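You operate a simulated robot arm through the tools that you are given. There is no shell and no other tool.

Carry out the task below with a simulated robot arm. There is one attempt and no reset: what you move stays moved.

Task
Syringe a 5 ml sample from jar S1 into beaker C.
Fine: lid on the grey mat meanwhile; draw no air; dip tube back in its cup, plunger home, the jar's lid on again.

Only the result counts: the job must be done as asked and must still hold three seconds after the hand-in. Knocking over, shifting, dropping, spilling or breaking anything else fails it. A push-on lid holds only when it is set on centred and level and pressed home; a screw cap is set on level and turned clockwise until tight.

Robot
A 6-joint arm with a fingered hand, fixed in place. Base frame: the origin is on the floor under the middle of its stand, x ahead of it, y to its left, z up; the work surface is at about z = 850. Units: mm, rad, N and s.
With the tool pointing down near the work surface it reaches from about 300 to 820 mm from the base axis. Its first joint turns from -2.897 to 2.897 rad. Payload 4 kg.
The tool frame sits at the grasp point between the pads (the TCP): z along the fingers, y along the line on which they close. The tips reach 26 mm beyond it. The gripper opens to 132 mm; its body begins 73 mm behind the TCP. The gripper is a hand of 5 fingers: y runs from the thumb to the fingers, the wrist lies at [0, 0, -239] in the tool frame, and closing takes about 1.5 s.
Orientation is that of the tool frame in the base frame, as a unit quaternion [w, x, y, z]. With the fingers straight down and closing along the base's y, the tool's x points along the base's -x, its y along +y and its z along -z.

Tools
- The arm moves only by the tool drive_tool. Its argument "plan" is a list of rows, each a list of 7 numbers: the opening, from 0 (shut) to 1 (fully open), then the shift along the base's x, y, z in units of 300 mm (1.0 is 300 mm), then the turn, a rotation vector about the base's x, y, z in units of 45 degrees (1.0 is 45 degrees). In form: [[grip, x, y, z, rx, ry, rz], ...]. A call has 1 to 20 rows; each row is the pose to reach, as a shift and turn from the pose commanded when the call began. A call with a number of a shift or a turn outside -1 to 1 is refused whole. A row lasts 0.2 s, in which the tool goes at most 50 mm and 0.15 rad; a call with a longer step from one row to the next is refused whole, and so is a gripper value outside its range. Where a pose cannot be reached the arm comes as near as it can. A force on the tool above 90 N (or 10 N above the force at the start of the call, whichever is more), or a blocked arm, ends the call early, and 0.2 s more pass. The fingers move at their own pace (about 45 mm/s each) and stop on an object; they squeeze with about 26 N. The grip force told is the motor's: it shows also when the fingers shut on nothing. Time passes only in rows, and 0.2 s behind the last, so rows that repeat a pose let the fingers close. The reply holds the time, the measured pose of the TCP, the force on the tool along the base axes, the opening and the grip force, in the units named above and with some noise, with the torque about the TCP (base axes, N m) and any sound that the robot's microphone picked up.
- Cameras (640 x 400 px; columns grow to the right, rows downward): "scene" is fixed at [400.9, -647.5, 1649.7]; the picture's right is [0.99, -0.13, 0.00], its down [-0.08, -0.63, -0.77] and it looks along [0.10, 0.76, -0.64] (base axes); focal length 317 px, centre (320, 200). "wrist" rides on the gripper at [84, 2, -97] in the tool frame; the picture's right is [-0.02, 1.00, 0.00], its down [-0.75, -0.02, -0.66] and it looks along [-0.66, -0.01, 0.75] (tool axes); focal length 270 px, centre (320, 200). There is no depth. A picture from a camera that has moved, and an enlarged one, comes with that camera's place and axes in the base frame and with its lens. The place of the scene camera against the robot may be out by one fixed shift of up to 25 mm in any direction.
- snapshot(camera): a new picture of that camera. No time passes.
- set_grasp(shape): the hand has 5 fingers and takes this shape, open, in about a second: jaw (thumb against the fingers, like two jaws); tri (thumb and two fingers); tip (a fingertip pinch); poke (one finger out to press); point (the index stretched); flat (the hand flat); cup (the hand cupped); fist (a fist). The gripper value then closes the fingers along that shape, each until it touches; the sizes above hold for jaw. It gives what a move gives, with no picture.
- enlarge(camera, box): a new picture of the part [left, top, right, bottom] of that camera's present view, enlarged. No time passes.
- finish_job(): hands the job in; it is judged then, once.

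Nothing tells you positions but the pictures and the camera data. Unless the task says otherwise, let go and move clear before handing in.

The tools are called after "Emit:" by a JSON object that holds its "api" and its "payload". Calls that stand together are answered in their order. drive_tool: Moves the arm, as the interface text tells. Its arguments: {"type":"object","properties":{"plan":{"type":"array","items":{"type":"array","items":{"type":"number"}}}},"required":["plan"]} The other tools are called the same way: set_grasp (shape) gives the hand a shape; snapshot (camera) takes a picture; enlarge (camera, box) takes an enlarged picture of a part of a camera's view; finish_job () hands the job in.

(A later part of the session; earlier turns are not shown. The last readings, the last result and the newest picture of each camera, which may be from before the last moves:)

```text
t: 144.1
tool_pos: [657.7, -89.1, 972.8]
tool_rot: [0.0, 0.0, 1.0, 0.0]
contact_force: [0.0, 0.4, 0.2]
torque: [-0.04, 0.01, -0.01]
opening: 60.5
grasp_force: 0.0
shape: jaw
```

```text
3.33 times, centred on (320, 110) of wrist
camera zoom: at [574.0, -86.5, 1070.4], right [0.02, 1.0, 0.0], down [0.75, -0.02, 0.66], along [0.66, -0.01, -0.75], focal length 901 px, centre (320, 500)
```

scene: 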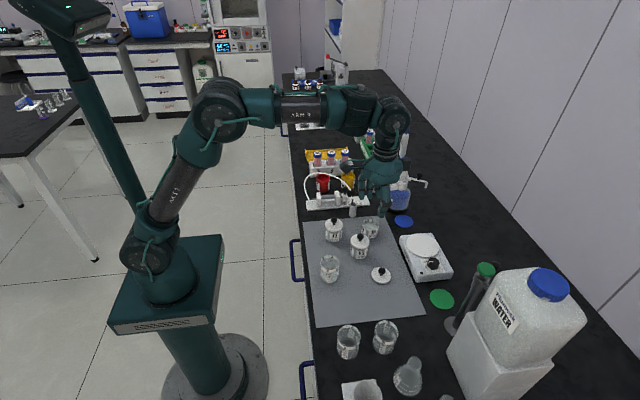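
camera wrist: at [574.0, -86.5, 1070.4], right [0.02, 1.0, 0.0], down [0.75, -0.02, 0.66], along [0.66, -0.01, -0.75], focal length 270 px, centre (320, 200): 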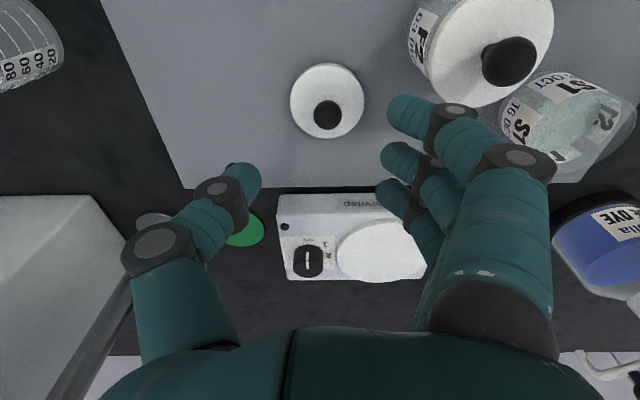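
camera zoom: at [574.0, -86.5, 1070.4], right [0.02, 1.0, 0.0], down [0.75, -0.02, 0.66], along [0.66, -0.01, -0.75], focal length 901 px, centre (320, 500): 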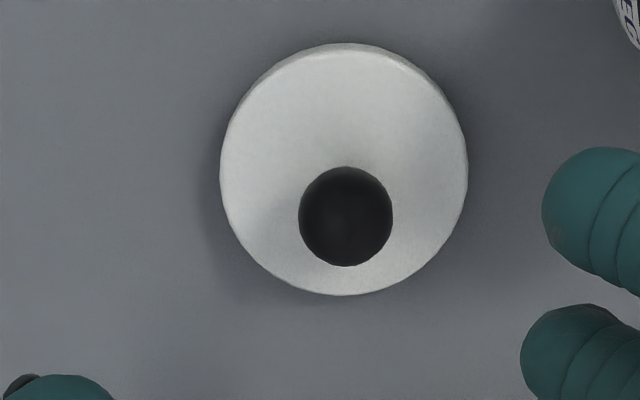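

Emit:
{"api": "drive_tool", "payload": {"plan": [[0.45, -0.0043, 0, -0.05, 0, 0, 0], [0.45, -0.0043, 0, -0.12, 0, 0, 0], [0.45, -0.0043, 0, -0.18, 0, 0, 0], [0.45, -0.0043, 0, -0.22, 0, 0, 0], [0.45, -0.0043, 0, -0.248, 0, 0, 0], [0.4, -0.0043, 0, -0.248, 0, 0, 0], [0.34, -0.0043, 0, -0.248, 0, 0, 0], [0.28, -0.0043, 0, -0.248, 0, 0, 0], [0.24, -0.0043, 0, -0.248, 0, 0, 0], [0.2, -0.0043, 0, -0.248, 0, 0, 0], [0.17, -0.0043, 0, -0.248, 0, 0, 0], [0.14, -0.0043, 0, -0.248, 0, 0, 0], [0.11, -0.0043, 0, -0.248, 0, 0, 0], [0.08, -0.0043, 0, -0.248, 0, 0, 0], [0.04, -0.0043, 0, -0.248, 0, 0, 0], [0, -0.0043, 0, -0.248, 0, 0, 0], [0, -0.0043, 0, -0.248, 0, 0, 0], [0, -0.0043, 0, -0.248, 0, 0, 0]]}}

Emit:
{"api": "enlarge", "payload": {"camera": "wrist", "box": [230, 40, 410, 220]}}

Emit:
{"api": "enlarge", "payload": {"camera": "scene", "box": [365, 235, 415, 285]}}

```text
t: 147.9
tool_pos: [656.2, -89.6, 898.4]
tool_rot: [-0.001, 0.001, 1.0, 0.0]
contact_force: [0.6, -0.3, 5.2]
torque: [0.05, 0.04, 0.02]
opening: 3.2
grasp_force: 25.0
shape: jaw
```

```text
2.22 times, centred on (320, 130) of wrist
camera zoom: at [572.4, -86.8, 995.7], right [0.02, 1.0, 0.0], down [0.75, -0.02, 0.66], along [0.66, -0.01, -0.75], focal length 601 px, centre (320, 356)
```

zoom: 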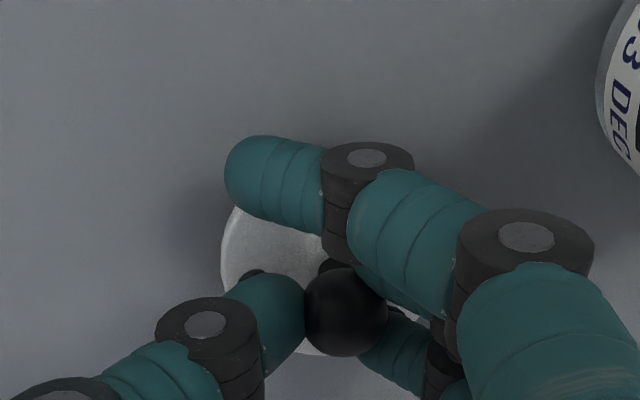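

```text
8.00 times, centred on (390, 260) of scene
camera zoom: at [400.9, -647.5, 1649.7], right [0.99, -0.13, 0.0], down [-0.08, -0.63, -0.77], along [0.1, 0.76, -0.64], focal length 2538 px, centre (-240, -280)
```

zoom: 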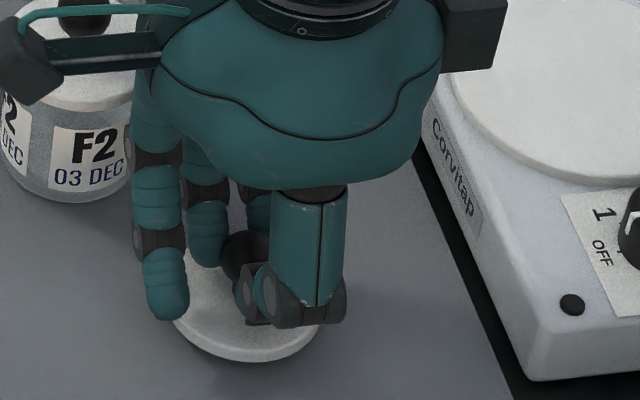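

Emit:
{"api": "drive_tool", "payload": {"plan": [[0, 0, 0, 0.007, 0, 0, 0], [0, 0, 0, 0.02, 0, 0, 0], [0, 0, 0, 0.05, 0, 0, 0], [0, 0, 0, 0.1, 0, 0, 0], [0, 0, 0, 0.1, 0, 0, 0]]}}

Emit:
{"api": "enlarge", "payload": {"camera": "wrist", "box": [230, 40, 410, 220]}}

Emit:
{"api": "enlarge", "payload": {"camera": "scene", "box": [365, 225, 415, 275]}}

```text
t: 149.1
tool_pos: [656.6, -89.5, 927.9]
tool_rot: [0.0, 0.0, 1.0, 0.001]
contact_force: [0.5, -0.2, -0.3]
torque: [0.0, -0.05, -0.02]
opening: 3.0
grasp_force: 25.8
shape: jaw
```

```text
2.22 times, centred on (320, 130) of wrist
camera zoom: at [572.7, -86.4, 1026.1], right [0.02, 1.0, 0.0], down [0.75, -0.02, 0.66], along [0.66, -0.01, -0.75], focal length 601 px, centre (320, 356)
```

zoom: 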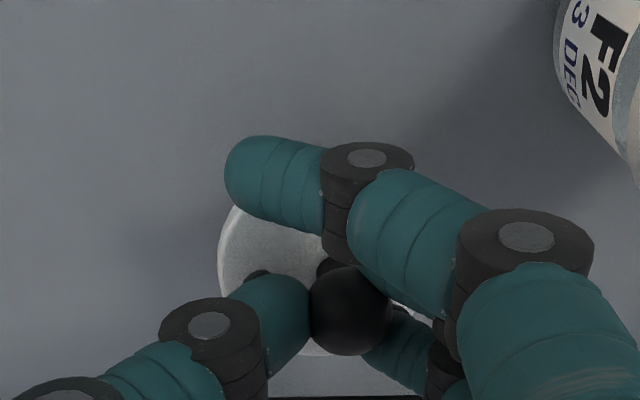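

```text
8.00 times, centred on (390, 250) of scene
camera zoom: at [400.9, -647.5, 1649.7], right [0.99, -0.13, 0.0], down [-0.08, -0.63, -0.77], along [0.1, 0.76, -0.64], focal length 2538 px, centre (-240, -200)
```

zoom: 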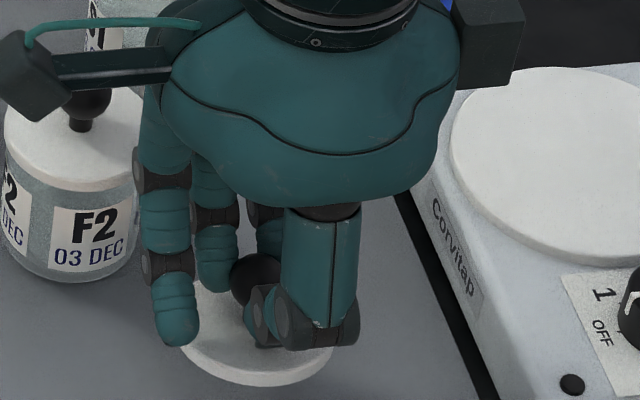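

The lid is held by the fingertips but tilted again, about 16° with its top toward +y. I'll roll the hand by that amount here to level it and inspect.

Emit:
{"api": "drive_tool", "payload": {"plan": [[0, 0, 0, 0.05, 0.12, 0, 0], [0, 0, 0, 0.08, 0.24, 0, 0], [0, 0, 0, 0.1, 0.355, 0, 0], [0, 0, 0, 0.1, 0.355, 0, 0]]}}

Emit:
{"api": "snapshot", "payload": {"camera": "wrist"}}

Emit:
{"api": "enlarge", "payload": {"camera": "wrist", "box": [230, 40, 410, 220]}}

Emit:
{"api": "enlarge", "payload": {"camera": "scene", "box": [360, 210, 420, 270]}}

```text
t: 150.1
tool_pos: [656.4, -89.7, 957.3]
tool_rot: [0.001, 0.001, 0.99, 0.139]
contact_force: [0.4, -0.8, -0.8]
torque: [-0.01, -0.01, -0.02]
opening: 2.9
grasp_force: 26.0
shape: jaw
```

```text
taken
camera wrist: at [572.7, -113.9, 1052.7], right [0.02, 0.96, 0.28], down [0.75, -0.2, 0.63], along [0.66, 0.19, -0.73], focal length 270 px, centre (320, 200)
```

wrist: 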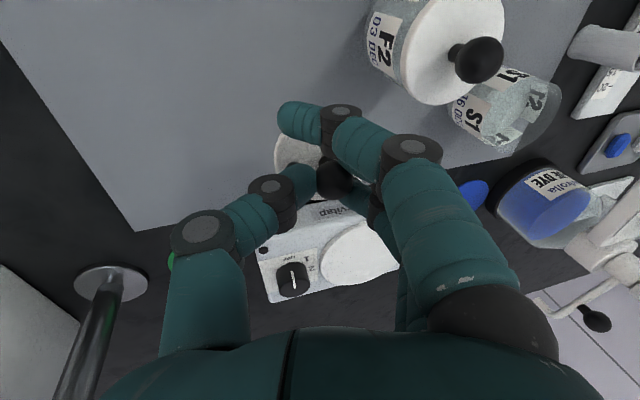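

```text
2.22 times, centred on (320, 130) of wrist
camera zoom: at [572.7, -113.9, 1052.7], right [0.02, 0.96, 0.28], down [0.75, -0.2, 0.63], along [0.66, 0.19, -0.73], focal length 601 px, centre (320, 356)
```

zoom: 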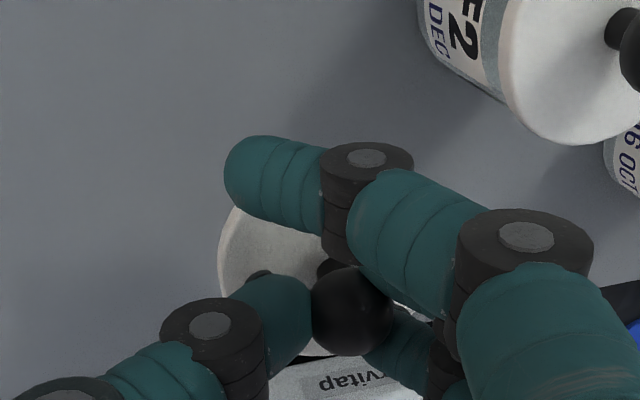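

```text
6.67 times, centred on (390, 240) of scene
camera zoom: at [400.9, -647.5, 1649.7], right [0.99, -0.13, 0.0], down [-0.08, -0.63, -0.77], along [0.1, 0.76, -0.64], focal length 2115 px, centre (-147, -67)
```

zoom: 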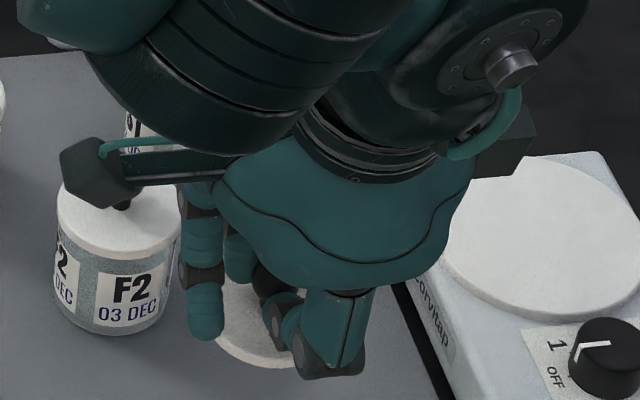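

I'll touch the lid to the mat here. The contact torque will show which edge lands first, so I can trim the roll.

Emit:
{"api": "drive_tool", "payload": {"plan": [[0, 0, 0, -0.06, 0, 0, 0], [0, 0, 0, -0.12, 0, 0, 0], [0, 0, 0, -0.17, 0, 0, 0], [0, 0, 0, -0.195, 0, 0, 0], [0, 0, 0, -0.195, 0, 0, 0]]}}

Emit:
{"api": "drive_tool", "payload": {"plan": [[0, 0, 0, -0.006, 0, 0, 0], [0, 0, 0, -0.006, 0, 0, 0]]}}

Emit:
{"api": "drive_tool", "payload": {"plan": [[0, 0, 0, -0.005, 0, 0, 0], [0, 0, 0, -0.005, 0, 0, 0]]}}

```text
t: 151.3
tool_pos: [656.1, -88.9, 899.4]
tool_rot: [0.0, 0.001, 0.99, 0.139]
contact_force: [1.0, 0.4, 0.3]
torque: [0.02, -0.05, 0.0]
opening: 2.8
grasp_force: 25.5
shape: jaw
```

```text
t: 151.9
tool_pos: [656.8, -89.4, 898.0]
tool_rot: [0.001, 0.001, 0.99, 0.139]
contact_force: [0.6, -0.1, 0.3]
torque: [-0.01, 0.02, -0.03]
opening: 2.7
grasp_force: 25.8
shape: jaw
```

```text
t: 152.5
tool_pos: [656.9, -89.2, 896.2]
tool_rot: [0.0, 0.0, 0.99, 0.14]
contact_force: [-0.2, -0.1, -0.4]
torque: [0.01, 0.0, -0.02]
opening: 2.6
grasp_force: 25.7
shape: jaw
```

Emit:
{"api": "drive_tool", "payload": {"plan": [[0, 0, 0, -0.004, 0, 0, 0], [0, 0, 0, -0.004, 0, 0, 0]]}}

Emit:
{"api": "drive_tool", "payload": {"plan": [[0, 0, 0, -0.004, 0, 0, 0], [0, 0, 0, -0.004, 0, 0, 0]]}}

Emit:
{"api": "enlarge", "payload": {"camera": "wrist", "box": [230, 40, 410, 220]}}

Emit:
{"api": "enlarge", "payload": {"camera": "scene", "box": [370, 235, 410, 275]}}

```text
t: 153.1
tool_pos: [656.5, -89.2, 895.2]
tool_rot: [0.0, 0.001, 0.99, 0.139]
contact_force: [-0.2, -0.2, 1.3]
torque: [0.03, 0.01, 0.01]
opening: 3.2
grasp_force: 25.8
shape: jaw
```

```text
t: 153.7
tool_pos: [655.5, -88.6, 894.6]
tool_rot: [0.0, 0.0, 0.99, 0.14]
contact_force: [-0.2, 0.6, 2.0]
torque: [0.02, -0.01, -0.05]
opening: 3.1
grasp_force: 25.9
shape: jaw
```

```text
2.22 times, centred on (320, 130) of wrist
camera zoom: at [572.6, -113.5, 988.7], right [0.02, 0.96, 0.28], down [0.75, -0.2, 0.63], along [0.66, 0.19, -0.73], focal length 601 px, centre (320, 356)
```

zoom: 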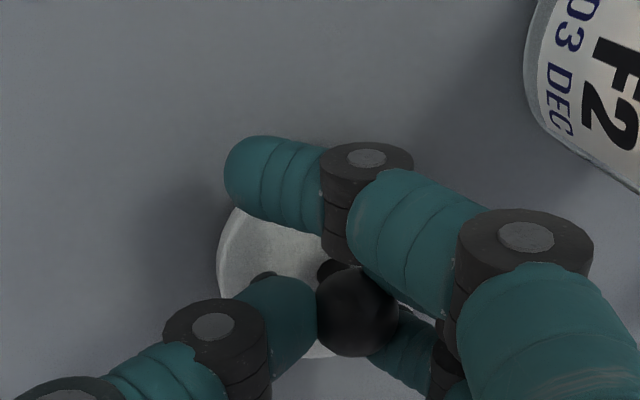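

```text
10.00 times, centred on (390, 255) of scene
camera zoom: at [400.9, -647.5, 1649.7], right [0.99, -0.13, 0.0], down [-0.08, -0.63, -0.77], along [0.1, 0.76, -0.64], focal length 3173 px, centre (-380, -350)
```

zoom: 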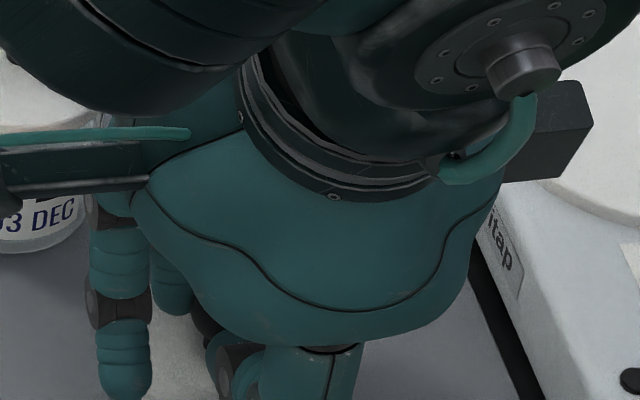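

Contact is even, with the reaction near the lid's centre, so the lid is level now. I'll lift and move partway toward S1 to get a clear view of its rim.

Emit:
{"api": "drive_tool", "payload": {"plan": [[0, 0, 0, 0.03, 0, 0, 0], [0, 0, 0, 0.1, 0, 0, 0], [0, 0, 0, 0.2, 0, 0, 0], [0, 0, 0, 0.3, 0, 0, 0], [0, 0.005, 0.03, 0.37, 0, 0, 0], [0, 0.01, 0.12, 0.38, 0, 0, 0], [0, 0.01, 0.2, 0.38, 0, 0, 0], [0, 0.01, 0.2, 0.38, 0, 0, 0]]}}

Emit:
{"api": "snapshot", "payload": {"camera": "wrist"}}

Emit:
{"api": "enlarge", "payload": {"camera": "scene", "box": [350, 200, 390, 245]}}

```text
t: 155.5
tool_pos: [659.6, -29.5, 1008.1]
tool_rot: [0.0, 0.0, 0.99, 0.139]
contact_force: [0.2, 0.0, -0.7]
torque: [-0.03, 0.03, 0.01]
opening: 3.0
grasp_force: 26.0
shape: jaw
```

```text
taken
camera wrist: at [575.6, -53.2, 1102.9], right [0.02, 0.96, 0.28], down [0.75, -0.2, 0.63], along [0.66, 0.19, -0.73], focal length 270 px, centre (320, 200)
```

wrist: 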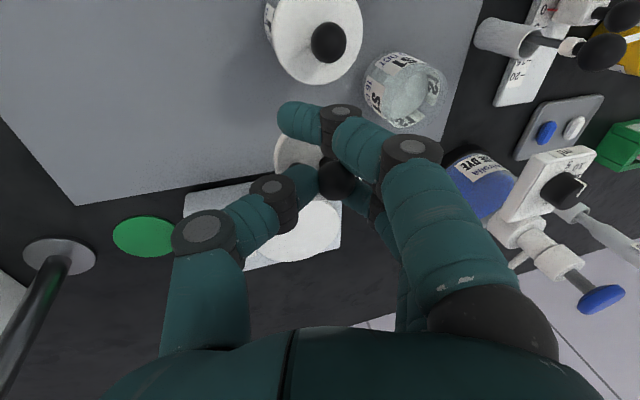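

```text
8.89 times, centred on (370, 222) of scene
camera zoom: at [400.9, -647.5, 1649.7], right [0.99, -0.13, 0.0], down [-0.08, -0.63, -0.77], along [0.1, 0.76, -0.64], focal length 2820 px, centre (-124, 0)
```

zoom: 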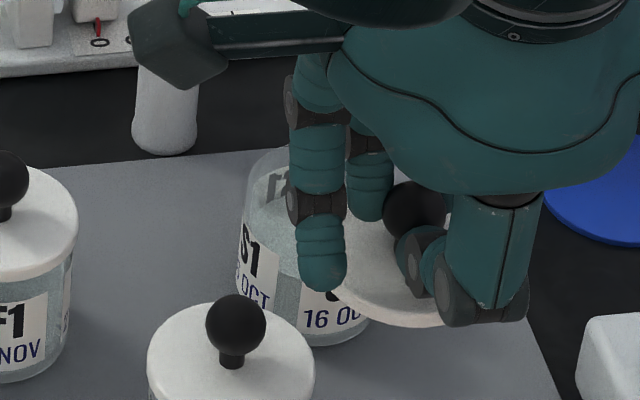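

Emit:
{"api": "enlarge", "payload": {"camera": "wrist", "box": [345, 35, 465, 140]}}

```text
3.81 times, centred on (405, 88) of wrist
camera zoom: at [575.6, -53.2, 1102.9], right [0.02, 0.96, 0.28], down [0.75, -0.2, 0.63], along [0.66, 0.19, -0.73], focal length 1030 px, centre (-4, 629)
```

zoom: 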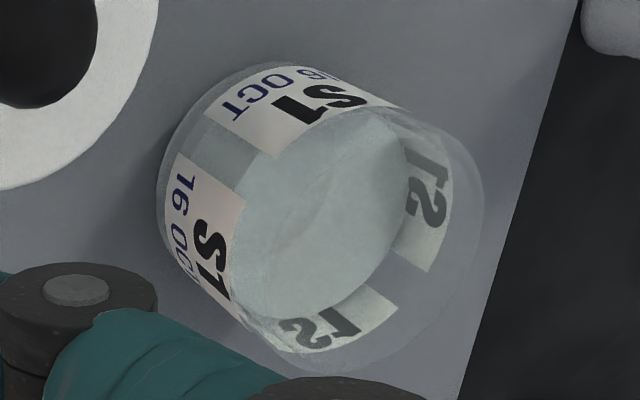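

S1's rim centre measures about (666.5, 87.4). I'll move the lid over it and descend to about 11 mm above the rim for a final alignment check.

Emit:
{"api": "drive_tool", "payload": {"plan": [[0, 0.002, 0.08, 0, 0, 0, 0], [0, 0.004, 0.17, 0, 0, 0, 0], [0, 0.006, 0.26, 0, 0, 0, 0], [0, 0.0073, 0.32, 0, 0, 0, 0], [0, 0.0073, 0.339, -0.04, 0, 0, 0], [0, 0.0073, 0.339, -0.09, 0, 0, 0], [0, 0.0073, 0.339, -0.13, 0, 0, 0], [0, 0.0073, 0.339, -0.157, 0, 0, 0], [0, 0.0073, 0.339, -0.157, 0, 0, 0]]}}

Emit:
{"api": "enlarge", "payload": {"camera": "scene", "box": [356, 205, 384, 233]}}

Emit:
{"api": "enlarge", "payload": {"camera": "wrist", "box": [230, 40, 410, 220]}}

```text
t: 157.5
tool_pos: [661.7, 72.0, 961.5]
tool_rot: [0.0, 0.0, 0.99, 0.139]
contact_force: [1.1, 0.0, -1.3]
torque: [0.0, 0.0, 0.03]
opening: 2.9
grasp_force: 25.8
shape: jaw
```

```text
14.29 times, centred on (370, 219) of scene
camera zoom: at [400.9, -647.5, 1649.7], right [0.99, -0.13, 0.0], down [-0.08, -0.63, -0.77], along [0.1, 0.76, -0.64], focal length 4533 px, centre (-394, -71)
```

zoom: 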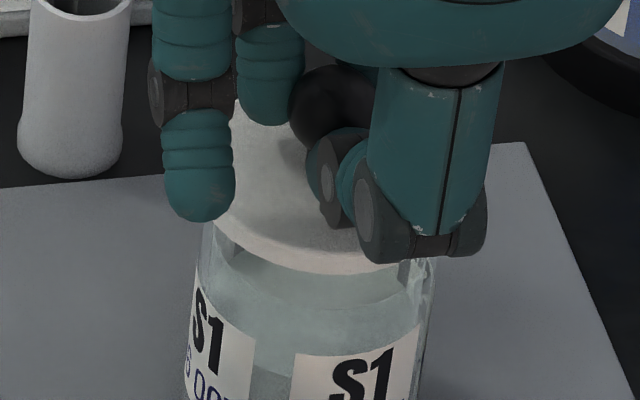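

```text
2.22 times, centred on (320, 130) of wrist
camera zoom: at [578.5, 48.3, 1055.4], right [0.02, 0.96, 0.28], down [0.75, -0.2, 0.63], along [0.66, 0.19, -0.73], focal length 601 px, centre (320, 356)
```

zoom: 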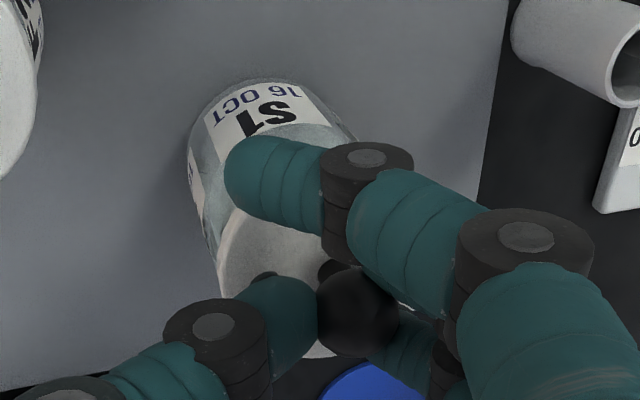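

Emit:
{"api": "drive_tool", "payload": {"plan": [[0, -0.0033, -0.0017, -0.01, 0, 0, 0], [0, -0.0033, -0.0017, -0.02, 0, 0, 0], [0, -0.0033, -0.0017, -0.028, 0, 0, 0], [0, -0.0033, -0.0017, -0.028, 0, 0, 0]]}}

Emit:
{"api": "enlarge", "payload": {"camera": "scene", "box": [356, 205, 384, 233]}}

Emit:
{"api": "enlarge", "payload": {"camera": "wrist", "box": [230, 40, 410, 220]}}

```text
t: 158.5
tool_pos: [661.7, 71.2, 951.6]
tool_rot: [0.001, 0.001, 0.99, 0.139]
contact_force: [0.2, 0.2, 0.3]
torque: [0.0, 0.0, 0.01]
opening: 2.8
grasp_force: 25.8
shape: jaw
```

```text
14.29 times, centred on (370, 219) of scene
camera zoom: at [400.9, -647.5, 1649.7], right [0.99, -0.13, 0.0], down [-0.08, -0.63, -0.77], along [0.1, 0.76, -0.64], focal length 4533 px, centre (-394, -71)
```

zoom: 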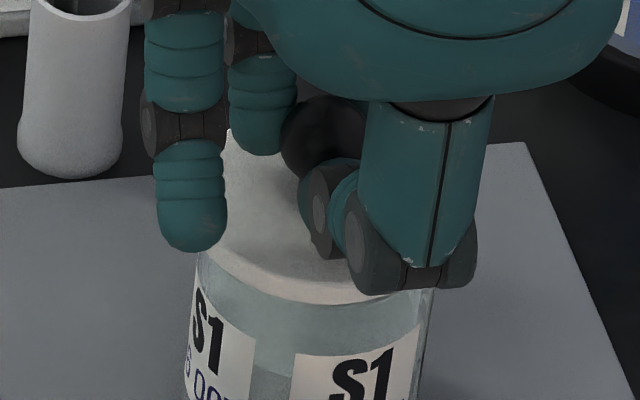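

```text
2.22 times, centred on (320, 130) of wrist
camera zoom: at [577.3, 47.9, 1046.8], right [0.02, 0.96, 0.27], down [0.75, -0.2, 0.63], along [0.66, 0.19, -0.73], focal length 601 px, centre (320, 356)
```

zoom: 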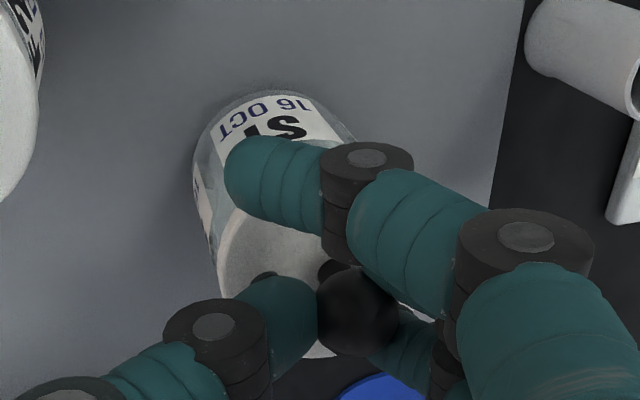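

Emit:
{"api": "drive_tool", "payload": {"plan": [[0, 0, 0, -0.004, 0, 0, 0], [0, 0, 0, -0.007, 0, 0, 0], [0, 0, 0, -0.007, 0, 0, 0]]}}

Emit:
{"api": "drive_tool", "payload": {"plan": [[0, 0, 0, -0.004, 0, 0, 0], [0, 0, 0, -0.004, 0, 0, 0]]}}

```text
t: 159.3
tool_pos: [661.4, 71.7, 950.1]
tool_rot: [0.001, 0.001, 0.99, 0.14]
contact_force: [0.4, -0.4, 2.5]
torque: [0.05, 0.03, -0.03]
opening: 3.0
grasp_force: 26.2
shape: jaw
```

```text
t: 159.9
tool_pos: [660.3, 73.3, 948.7]
tool_rot: [0.0, 0.0, 0.99, 0.14]
contact_force: [0.9, -1.1, 6.3]
torque: [0.12, 0.06, -0.04]
opening: 3.0
grasp_force: 25.6
shape: jaw
```

Emit:
{"api": "drive_tool", "payload": {"plan": [[0, 0, 0, 0.004, 0, 0, 0], [0, 0.005, 0, 0.004, 0, 0, 0], [0, 0.005, 0, 0, 0, 0, 0], [0, 0.005, 0, 0, 0, 0, 0]]}}

Emit:
{"api": "enlarge", "payload": {"camera": "scene", "box": [356, 205, 384, 233]}}

Emit:
{"api": "enlarge", "payload": {"camera": "wrist", "box": [230, 40, 410, 220]}}

```text
t: 160.9
tool_pos: [663.2, 70.0, 948.2]
tool_rot: [0.0, 0.0, 0.99, 0.14]
contact_force: [0.3, -1.4, 5.7]
torque: [0.12, 0.08, 0.01]
opening: 3.2
grasp_force: 25.8
shape: jaw
```

```text
14.29 times, centred on (370, 219) of scene
camera zoom: at [400.9, -647.5, 1649.7], right [0.99, -0.13, 0.0], down [-0.08, -0.63, -0.77], along [0.1, 0.76, -0.64], focal length 4533 px, centre (-394, -71)
```

zoom: 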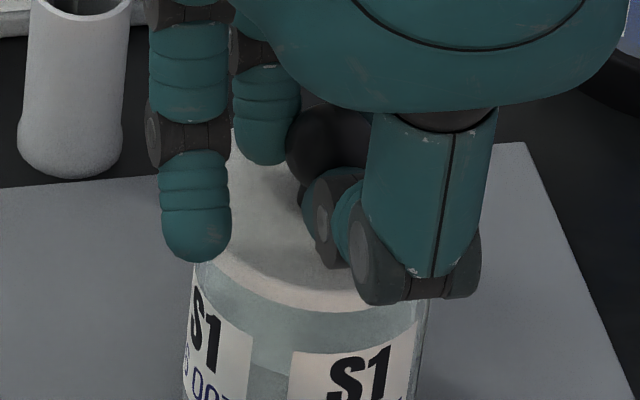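

```text
2.22 times, centred on (320, 130) of wrist
camera zoom: at [578.6, 47.8, 1043.6], right [0.02, 0.96, 0.28], down [0.75, -0.2, 0.63], along [0.66, 0.19, -0.73], focal length 601 px, centre (320, 356)
```

zoom: 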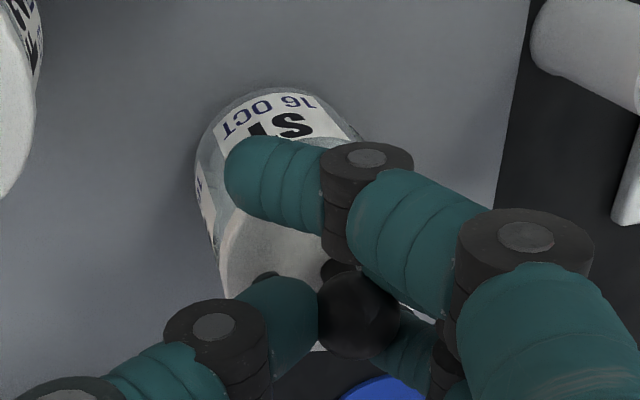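

Contact keeps appearing on the lid's -x side, so it is also tilted a few degrees about y. I'll raise slightly, pitch the hand about 5° to level it, and set down again.

Emit:
{"api": "drive_tool", "payload": {"plan": [[0, 0, 0, 0.013, 0, 0, 0], [0, 0.0025, 0, 0.015, 0, 0.06, 0], [0, 0.005, 0, 0.015, 0, 0.12, 0], [0, 0.005, 0, 0.015, 0, 0.12, 0]]}}

Emit:
{"api": "enlarge", "payload": {"camera": "scene", "box": [356, 205, 384, 233]}}

Emit:
{"api": "enlarge", "payload": {"camera": "wrist", "box": [230, 40, 410, 220]}}

```text
t: 161.9
tool_pos: [663.0, 70.6, 953.0]
tool_rot: [-0.046, 0.008, 0.989, 0.139]
contact_force: [-0.6, 1.0, 0.5]
torque: [0.01, 0.0, 0.04]
opening: 2.9
grasp_force: 25.9
shape: jaw
```

```text
14.29 times, centred on (370, 219) of scene
camera zoom: at [400.9, -647.5, 1649.7], right [0.99, -0.13, 0.0], down [-0.08, -0.63, -0.77], along [0.1, 0.76, -0.64], focal length 4533 px, centre (-394, -71)
```

zoom: 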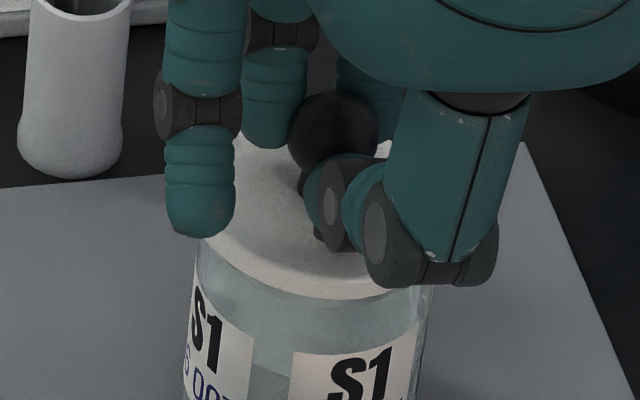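

```text
2.22 times, centred on (320, 130) of wrist
camera zoom: at [589.2, 47.6, 1055.5], right [0.05, 0.96, 0.27], down [0.81, -0.2, 0.55], along [0.59, 0.19, -0.79], focal length 601 px, centre (320, 356)
```

zoom: 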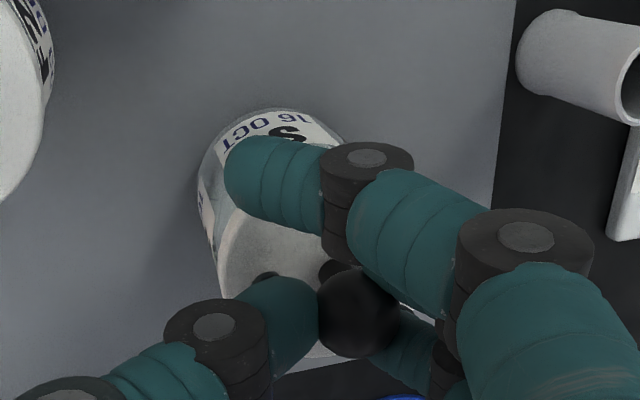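

Emit:
{"api": "drive_tool", "payload": {"plan": [[0, 0, 0, -0.006, 0, 0, 0], [0, 0, 0, -0.01, 0, 0, 0], [0, 0, 0, -0.01, 0, 0, 0]]}}

Emit:
{"api": "drive_tool", "payload": {"plan": [[0, 0, 0, -0.004, 0, 0, 0], [0, 0, 0, -0.004, 0, 0, 0]]}}

Emit:
{"api": "drive_tool", "payload": {"plan": [[0, 0, 0, -0.004, 0, 0, 0], [0, 0, 0, -0.004, 0, 0, 0]]}}

Emit:
{"api": "enlarge", "payload": {"camera": "scene", "box": [356, 205, 384, 233]}}

```text
t: 162.7
tool_pos: [663.2, 72.4, 949.8]
tool_rot: [-0.047, 0.007, 0.989, 0.139]
contact_force: [-0.5, -0.4, -0.3]
torque: [-0.02, -0.01, 0.01]
opening: 2.9
grasp_force: 25.7
shape: jaw
```

```text
t: 163.3
tool_pos: [662.7, 71.4, 949.6]
tool_rot: [-0.046, 0.007, 0.989, 0.139]
contact_force: [0.2, -0.7, 1.4]
torque: [0.05, 0.01, 0.01]
opening: 2.9
grasp_force: 26.0
shape: jaw
```

```text
t: 163.9
tool_pos: [663.8, 72.7, 948.9]
tool_rot: [-0.046, 0.006, 0.989, 0.139]
contact_force: [-1.2, -1.2, 9.1]
torque: [0.14, 0.02, 0.02]
opening: 3.1
grasp_force: 25.2
shape: jaw
```

```text
14.29 times, centred on (370, 219) of scene
camera zoom: at [400.9, -647.5, 1649.7], right [0.99, -0.13, 0.0], down [-0.08, -0.63, -0.77], along [0.1, 0.76, -0.64], focal length 4533 px, centre (-394, -71)
```

zoom: 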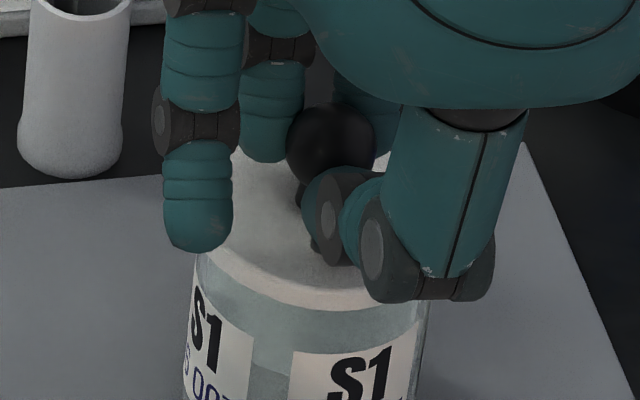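

The contact is now even, centred in x and close in y, so the lid is sitting level on the rim. I'll press straight down in small steps and listen for it to snap home.

Emit:
{"api": "drive_tool", "payload": {"plan": [[0, 0, 0, -0.004, 0, 0, 0], [0, 0, 0, -0.004, 0, 0, 0]]}}

Emit:
{"api": "drive_tool", "payload": {"plan": [[0, 0, 0, -0.004, 0, 0, 0], [0, 0, 0, -0.004, 0, 0, 0]]}}

Emit:
{"api": "enlarge", "payload": {"camera": "scene", "box": [356, 205, 384, 233]}}

```text
t: 164.5
tool_pos: [663.9, 71.8, 947.7]
tool_rot: [-0.047, 0.008, 0.989, 0.139]
contact_force: [0.1, -3.6, 13.6]
torque: [0.14, 0.05, 0.02]
opening: 3.5
grasp_force: 26.2
shape: jaw
```

```text
t: 165.1
tool_pos: [663.7, 71.0, 945.0]
tool_rot: [-0.046, 0.007, 0.989, 0.138]
contact_force: [-0.5, -3.4, 11.6]
torque: [0.17, 0.02, 0.01]
opening: 3.7
grasp_force: 25.9
shape: jaw
```

```text
14.29 times, centred on (370, 219) of scene
camera zoom: at [400.9, -647.5, 1649.7], right [0.99, -0.13, 0.0], down [-0.08, -0.63, -0.77], along [0.1, 0.76, -0.64], focal length 4533 px, centre (-394, -71)
```

zoom: 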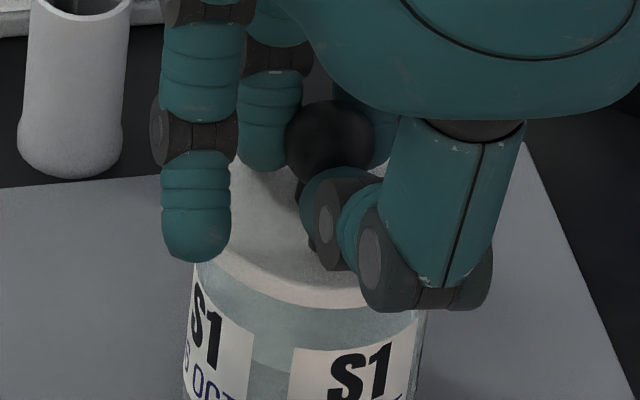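

The grip slips at about 12 N, so I'll seat the lid first and press it separately afterwards. I'll relax, open the thumb slightly and raise a little, then look.

Emit:
{"api": "drive_tool", "payload": {"plan": [[0, 0, 0, 0.004, 0, 0, 0], [0.05, 0, 0, 0.005, 0, 0, 0], [0.1, 0, 0, 0.006, 0, 0, 0], [0.13, 0, 0, 0.009, 0, 0, 0], [0.13, 0, 0, 0.012, 0, 0, 0], [0.13, 0, 0, 0.012, 0, 0, 0]]}}

Emit:
{"api": "enlarge", "payload": {"camera": "scene", "box": [356, 205, 384, 233]}}

Emit:
{"api": "enlarge", "payload": {"camera": "wrist", "box": [230, 40, 410, 220]}}

```text
t: 166.5
tool_pos: [663.1, 72.3, 950.2]
tool_rot: [-0.046, 0.007, 0.989, 0.14]
contact_force: [-0.5, 0.5, 1.3]
torque: [0.01, -0.04, -0.03]
opening: 16.4
grasp_force: 0.1
shape: jaw
```

```text
14.29 times, centred on (370, 219) of scene
camera zoom: at [400.9, -647.5, 1649.7], right [0.99, -0.13, 0.0], down [-0.08, -0.63, -0.77], along [0.1, 0.76, -0.64], focal length 4533 px, centre (-394, -71)
```

zoom: 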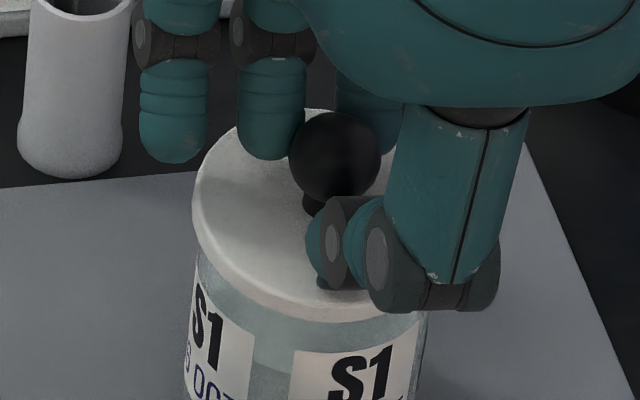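

```text
2.22 times, centred on (320, 130) of wrist
camera zoom: at [589.1, 47.8, 1051.3], right [0.05, 0.96, 0.27], down [0.81, -0.2, 0.55], along [0.59, 0.19, -0.79], focal length 601 px, centre (320, 356)
```

zoom: 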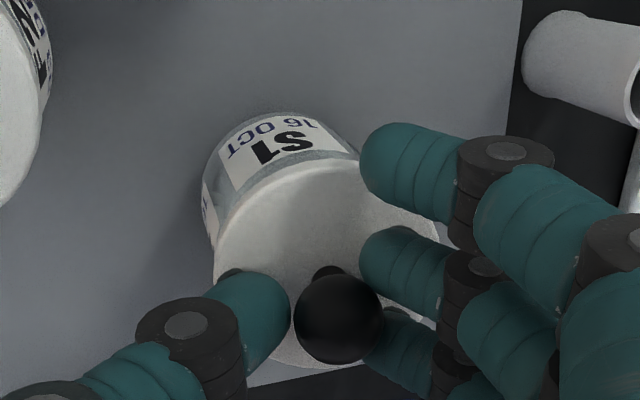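

The ball has come free of the fingers and the lid sits flush on S1. I'll open further in steps, watching the lid.

Emit:
{"api": "drive_tool", "payload": {"plan": [[0.18, 0, 0, 0.003, 0, 0, 0], [0.23, 0, 0, 0.006, 0, 0, 0], [0.28, 0, 0, 0.008, 0, 0, 0], [0.32, 0, 0, 0.01, 0, 0, 0], [0.32, 0, 0, 0.01, 0, 0, 0]]}}

Emit:
{"api": "enlarge", "payload": {"camera": "scene", "box": [356, 205, 384, 233]}}

Emit:
{"api": "enlarge", "payload": {"camera": "wrist", "box": [230, 40, 410, 220]}}

```text
t: 167.7
tool_pos: [663.4, 72.2, 951.8]
tool_rot: [-0.047, 0.007, 0.989, 0.139]
contact_force: [0.4, -0.3, 0.7]
torque: [-0.01, 0.01, 0.0]
opening: 41.4
grasp_force: 0.1
shape: jaw
heard: snap
```

```text
14.29 times, centred on (370, 219) of scene
camera zoom: at [400.9, -647.5, 1649.7], right [0.99, -0.13, 0.0], down [-0.08, -0.63, -0.77], along [0.1, 0.76, -0.64], focal length 4533 px, centre (-394, -71)
```

zoom: 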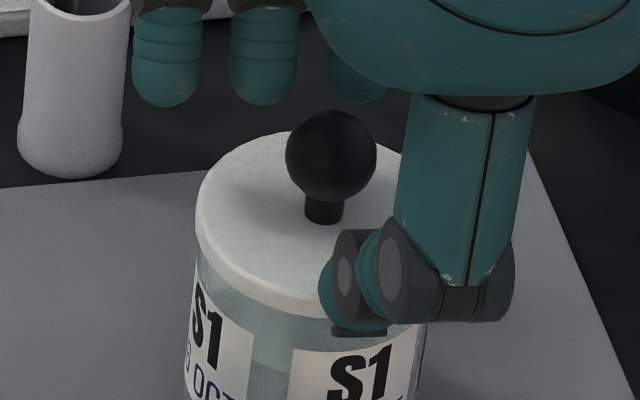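

```text
2.22 times, centred on (320, 130) of wrist
camera zoom: at [589.2, 47.8, 1054.4], right [0.05, 0.96, 0.27], down [0.81, -0.2, 0.55], along [0.59, 0.19, -0.79], focal length 601 px, centre (320, 356)
```

zoom: 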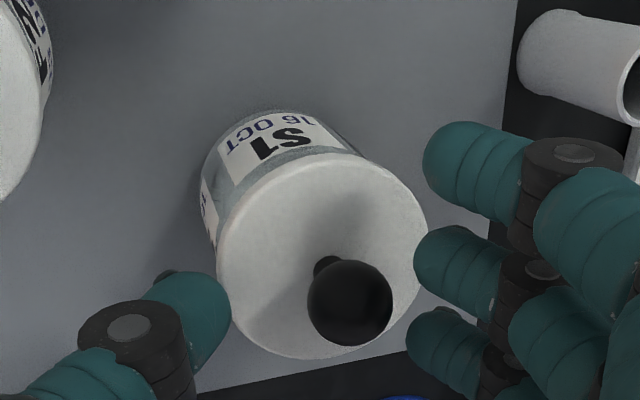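

A snap was heard and the lid now looks upright and centred. I'll raise straight up clear of it and inspect.

Emit:
{"api": "drive_tool", "payload": {"plan": [[0.32, 0, 0, 0.02, 0, 0, 0], [0.34, 0, 0, 0.06, 0, 0, 0], [0.36, 0, 0, 0.12, 0, 0, 0], [0.4, 0, 0, 0.2, -0.1, -0.05, 0], [0.4, 0, 0.02, 0.24, -0.22, -0.08, 0], [0.4, 0, 0.05, 0.24, -0.355, -0.12, 0], [0.4, 0, 0.05, 0.24, -0.355, -0.12, 0]]}}

Emit:
{"api": "snapshot", "payload": {"camera": "wrist"}}

Emit:
{"api": "enlarge", "payload": {"camera": "scene", "box": [340, 195, 400, 255]}}

Emit:
{"api": "enlarge", "payload": {"camera": "wrist", "box": [250, 60, 400, 180]}}

```text
t: 169.3
tool_pos: [663.4, 87.8, 1025.6]
tool_rot: [0.002, 0.006, 1.0, -0.001]
contact_force: [0.3, 0.7, -0.2]
torque: [-0.01, 0.03, -0.02]
opening: 52.2
grasp_force: 0.0
shape: jaw
```

```text
taken
camera wrist: at [579.6, 91.1, 1121.7], right [0.03, 1.0, 0.0], down [0.75, -0.02, 0.66], along [0.66, -0.02, -0.75], focal length 270 px, centre (320, 200)
```

wrist: 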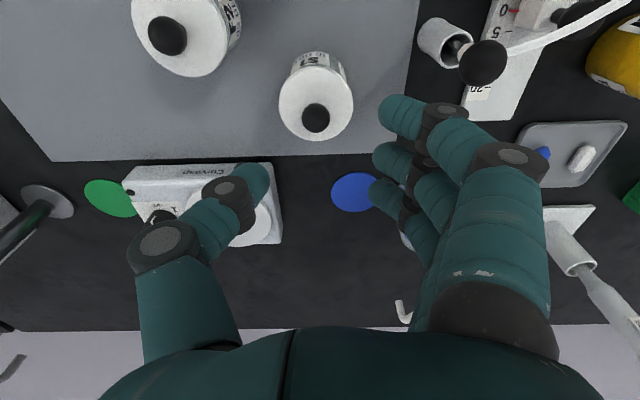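

```text
6.67 times, centred on (370, 225) of scene
camera zoom: at [400.9, -647.5, 1649.7], right [0.99, -0.13, 0.0], down [-0.08, -0.63, -0.77], along [0.1, 0.76, -0.64], focal length 2115 px, centre (-13, 33)
```

zoom: 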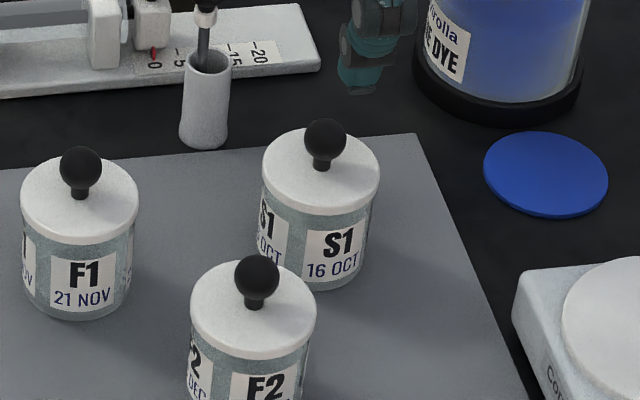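

```text
3.33 times, centred on (325, 120) of wrist
camera zoom: at [579.6, 91.1, 1121.7], right [0.03, 1.0, 0.0], down [0.75, -0.02, 0.66], along [0.66, -0.02, -0.75], focal length 901 px, centre (303, 467)
```

zoom: 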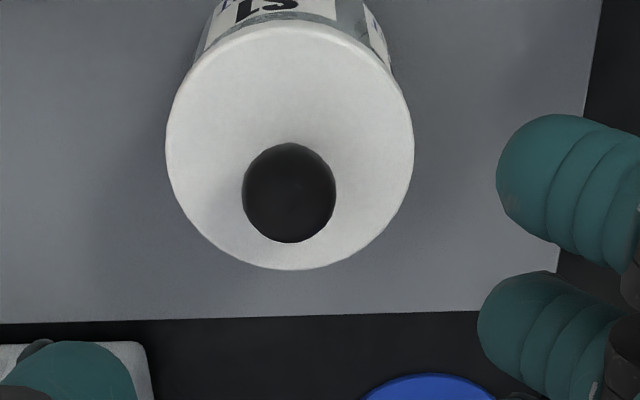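

S1's lid now looks just like those on F1 and F2. I'll compare the lid-to-label gaps closely to judge whether it is fully home.

Emit:
{"api": "enlarge", "payload": {"camera": "scene", "box": [358, 208, 382, 242]}}

Emit:
{"api": "enlarge", "payload": {"camera": "scene", "box": [322, 214, 346, 248]}}

Emit:
{"api": "enlarge", "payload": {"camera": "scene", "box": [348, 230, 372, 264]}}

```text
11.76 times, centred on (370, 225) of scene
camera zoom: at [400.9, -647.5, 1649.7], right [0.99, -0.13, 0.0], down [-0.08, -0.63, -0.77], along [0.1, 0.76, -0.64], focal length 3733 px, centre (-268, -94)
```

zoom: 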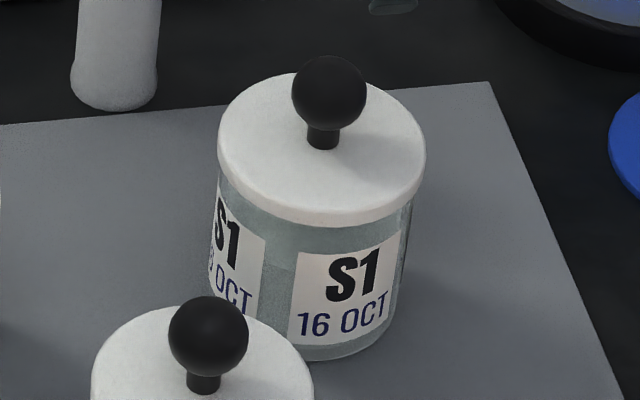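

```text
11.76 times, centred on (334, 231) of scene
camera zoom: at [400.9, -647.5, 1649.7], right [0.99, -0.13, 0.0], down [-0.08, -0.63, -0.77], along [0.1, 0.76, -0.64], focal length 3733 px, centre (155, -165)
```

zoom: 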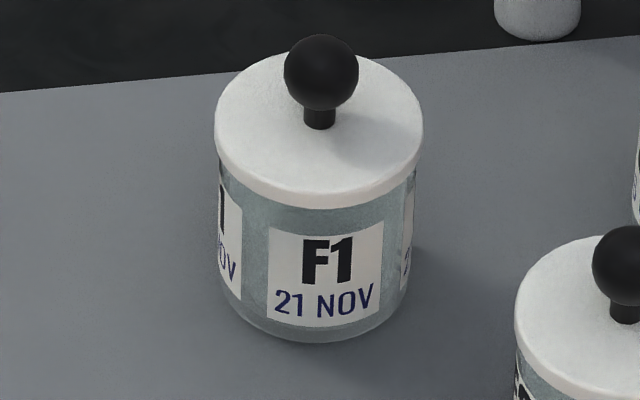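

```text
11.76 times, centred on (360, 247) of scene
camera zoom: at [400.9, -647.5, 1649.7], right [0.99, -0.13, 0.0], down [-0.08, -0.63, -0.77], along [0.1, 0.76, -0.64], focal length 3733 px, centre (-151, -353)
```

zoom: 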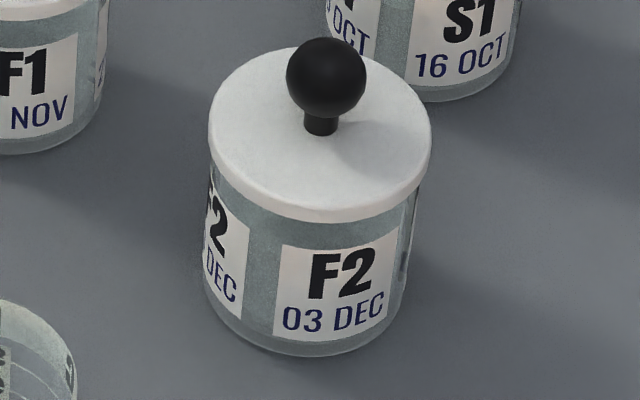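

The heights match F1 and F2, and the snap suggests it is home. To be sure, I'll make a fist at a safe height and press the knob gently from above.

Emit:
{"api": "drive_tool", "payload": {"plan": [[0.4, 0, 0, 0.08, 0, 0, 0], [0.4, 0, 0, 0.17, 0, 0, 0], [0.4, 0, 0, 0.2, 0, 0, 0], [0.4, 0, 0, 0.2, 0, 0, 0]]}}

Emit:
{"api": "set_grasp", "payload": {"shape": "fist"}}

Emit:
{"api": "drive_tool", "payload": {"plan": [[0, 0, 0, 0, 0, 0, 0], [0, 0, 0, 0, 0, 0, 0], [0, 0, 0, 0, 0, 0, 0], [0, 0, 0, 0, 0, 0, 0], [0, 0, 0, 0, 0, 0, 0], [0, 0, 0, 0, 0, 0, 0], [0, 0, 0, 0, 0, 0, 0], [0, 0, 0, 0, 0, 0, 0]]}}

Emit:
{"api": "snapshot", "payload": {"camera": "wrist"}}

Emit:
{"api": "enlarge", "payload": {"camera": "scene", "box": [330, 120, 420, 240]}}

```text
t: 170.3
tool_pos: [664.5, 86.3, 1084.5]
tool_rot: [0.001, 0.007, 1.0, 0.0]
contact_force: [0.5, 0.1, 0.2]
torque: [0.01, -0.01, 0.0]
opening: 52.2
grasp_force: 0.1
shape: jaw
```

```text
t: 171.2
tool_pos: [664.6, 86.4, 1084.8]
tool_rot: [0.001, 0.007, 1.0, 0.0]
contact_force: [-0.1, 0.3, 0.1]
torque: [-0.01, -0.01, 0.05]
opening: 0.2
grasp_force: 0.0
shape: fist
```

```text
t: 173.0
tool_pos: [663.8, 86.9, 1084.1]
tool_rot: [0.0, 0.006, 1.0, 0.001]
contact_force: [-0.6, 0.5, -0.8]
torque: [0.01, -0.03, -0.03]
opening: 0.3
grasp_force: 0.0
shape: fist
```

```text
taken
camera wrist: at [580.1, 90.1, 1182.0], right [0.03, 1.0, 0.0], down [0.75, -0.03, 0.66], along [0.66, -0.02, -0.75], focal length 270 px, centre (320, 200)
```

wrist: 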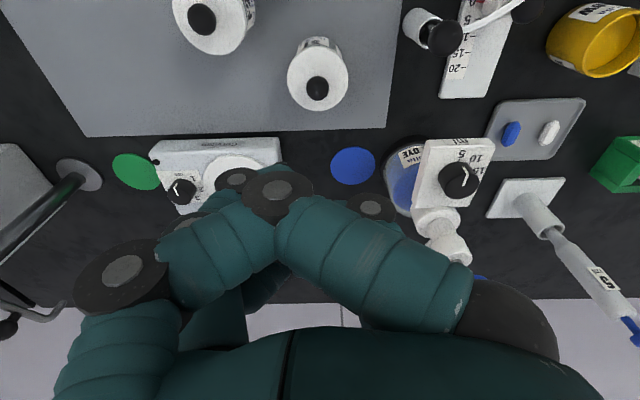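

```text
3.33 times, centred on (375, 180) of scene
camera zoom: at [400.9, -647.5, 1649.7], right [0.99, -0.13, 0.0], down [-0.08, -0.63, -0.77], along [0.1, 0.76, -0.64], focal length 1058 px, centre (137, 267)
```

zoom: 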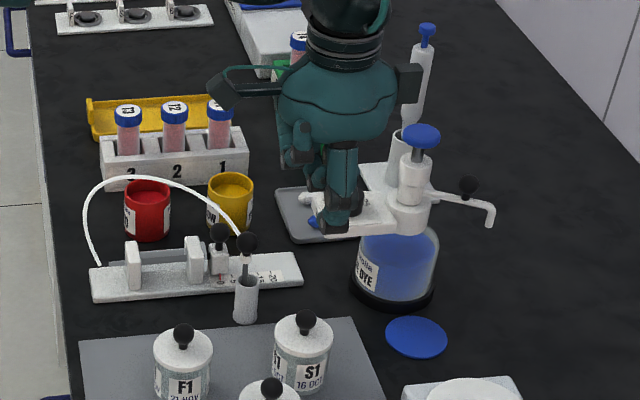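

The fist isn't flat underneath, so I'll check the "poke" shape, which is meant for pressing.

Emit:
{"api": "set_grasp", "payload": {"shape": "poke"}}

Emit:
{"api": "snapshot", "payload": {"camera": "wrist"}}

Emit:
{"api": "enlarge", "payload": {"camera": "scene", "box": [340, 130, 410, 230]}}

```text
t: 173.9
tool_pos: [664.0, 86.4, 1083.5]
tool_rot: [0.001, 0.007, 1.0, 0.0]
contact_force: [0.2, 0.3, 0.4]
torque: [-0.01, 0.0, -0.03]
opening: 0.0
grasp_force: 0.1
shape: poke
```

```text
taken
camera wrist: at [580.1, 90.1, 1181.9], right [0.03, 1.0, 0.0], down [0.75, -0.03, 0.66], along [0.66, -0.02, -0.75], focal length 270 px, centre (320, 200)
```

wrist: 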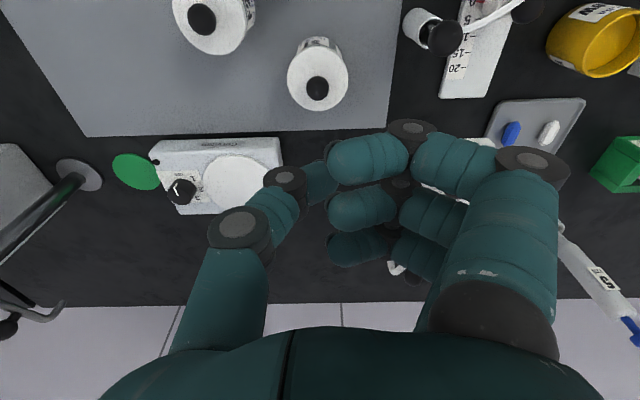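

```text
4.00 times, centred on (375, 180) of scene
camera zoom: at [400.9, -647.5, 1649.7], right [0.99, -0.13, 0.0], down [-0.08, -0.63, -0.77], along [0.1, 0.76, -0.64], focal length 1269 px, centre (100, 280)
```

zoom: 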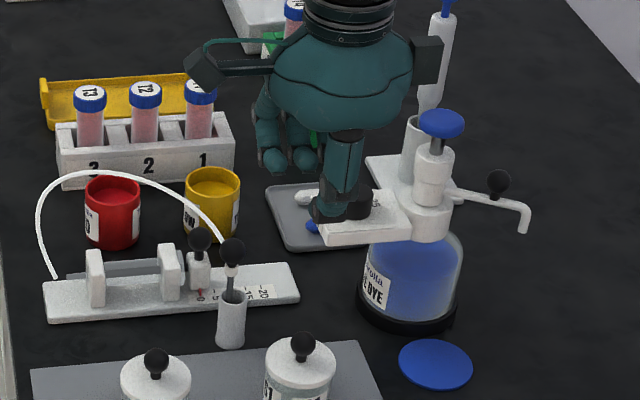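

The poke shape isn't clearly better. Instead I'll straddle the knob with the jaw about 30 mm open, so thumb and fingertips press evenly on the lid's flat top.

Emit:
{"api": "set_grasp", "payload": {"shape": "jaw"}}

Emit:
{"api": "drive_tool", "payload": {"plan": [[0.25, -0.003, -0.012, 0, 0, 0, 0], [0.25, -0.003, -0.012, 0, 0, 0, 0], [0.25, -0.003, -0.012, 0, 0, 0, 0], [0.25, -0.003, -0.012, -0.05, 0, 0, 0], [0.25, -0.003, -0.012, -0.15, 0, 0, 0], [0.25, -0.003, -0.012, -0.25, 0, 0, 0], [0.25, -0.003, -0.012, -0.3, 0, 0, 0], [0.25, -0.003, -0.012, -0.3, 0, 0, 0]]}}

Emit:
{"api": "snapshot", "payload": {"camera": "wrist"}}

Emit:
{"api": "enlarge", "payload": {"camera": "wrist", "box": [230, 80, 410, 230]}}

```text
t: 174.8
tool_pos: [663.6, 87.0, 1084.1]
tool_rot: [0.001, 0.006, 1.0, 0.0]
contact_force: [-0.1, 0.2, 0.4]
torque: [-0.01, -0.01, 0.01]
opening: 131.9
grasp_force: 0.1
shape: jaw
```

```text
t: 176.6
tool_pos: [663.5, 83.1, 993.7]
tool_rot: [0.001, 0.007, 1.0, 0.0]
contact_force: [0.4, 0.4, -0.2]
torque: [-0.01, 0.0, 0.01]
opening: 33.8
grasp_force: 0.0
shape: jaw
```

```text
taken
camera wrist: at [578.8, 86.7, 1091.7], right [0.03, 1.0, 0.0], down [0.75, -0.03, 0.66], along [0.66, -0.02, -0.75], focal length 270 px, centre (320, 200)
```

wrist: 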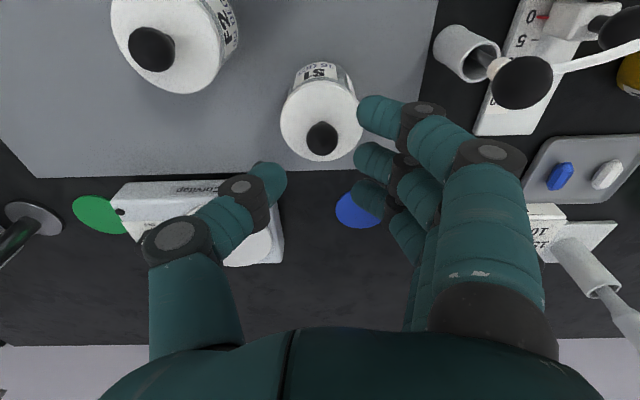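

```text
2.67 times, centred on (320, 155) of wrist
camera zoom: at [578.8, 86.7, 1091.7], right [0.03, 1.0, 0.0], down [0.75, -0.03, 0.66], along [0.66, -0.02, -0.75], focal length 721 px, centre (320, 320)
```

zoom: 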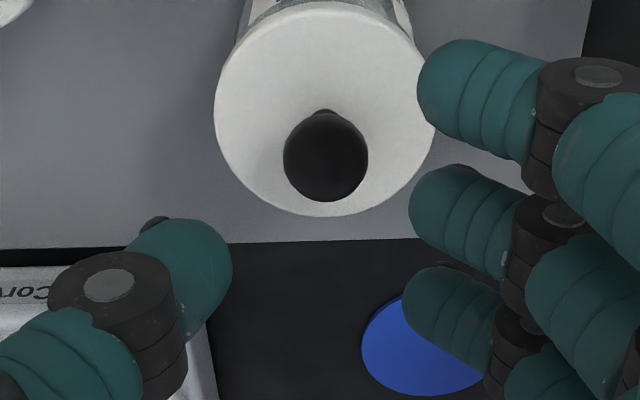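

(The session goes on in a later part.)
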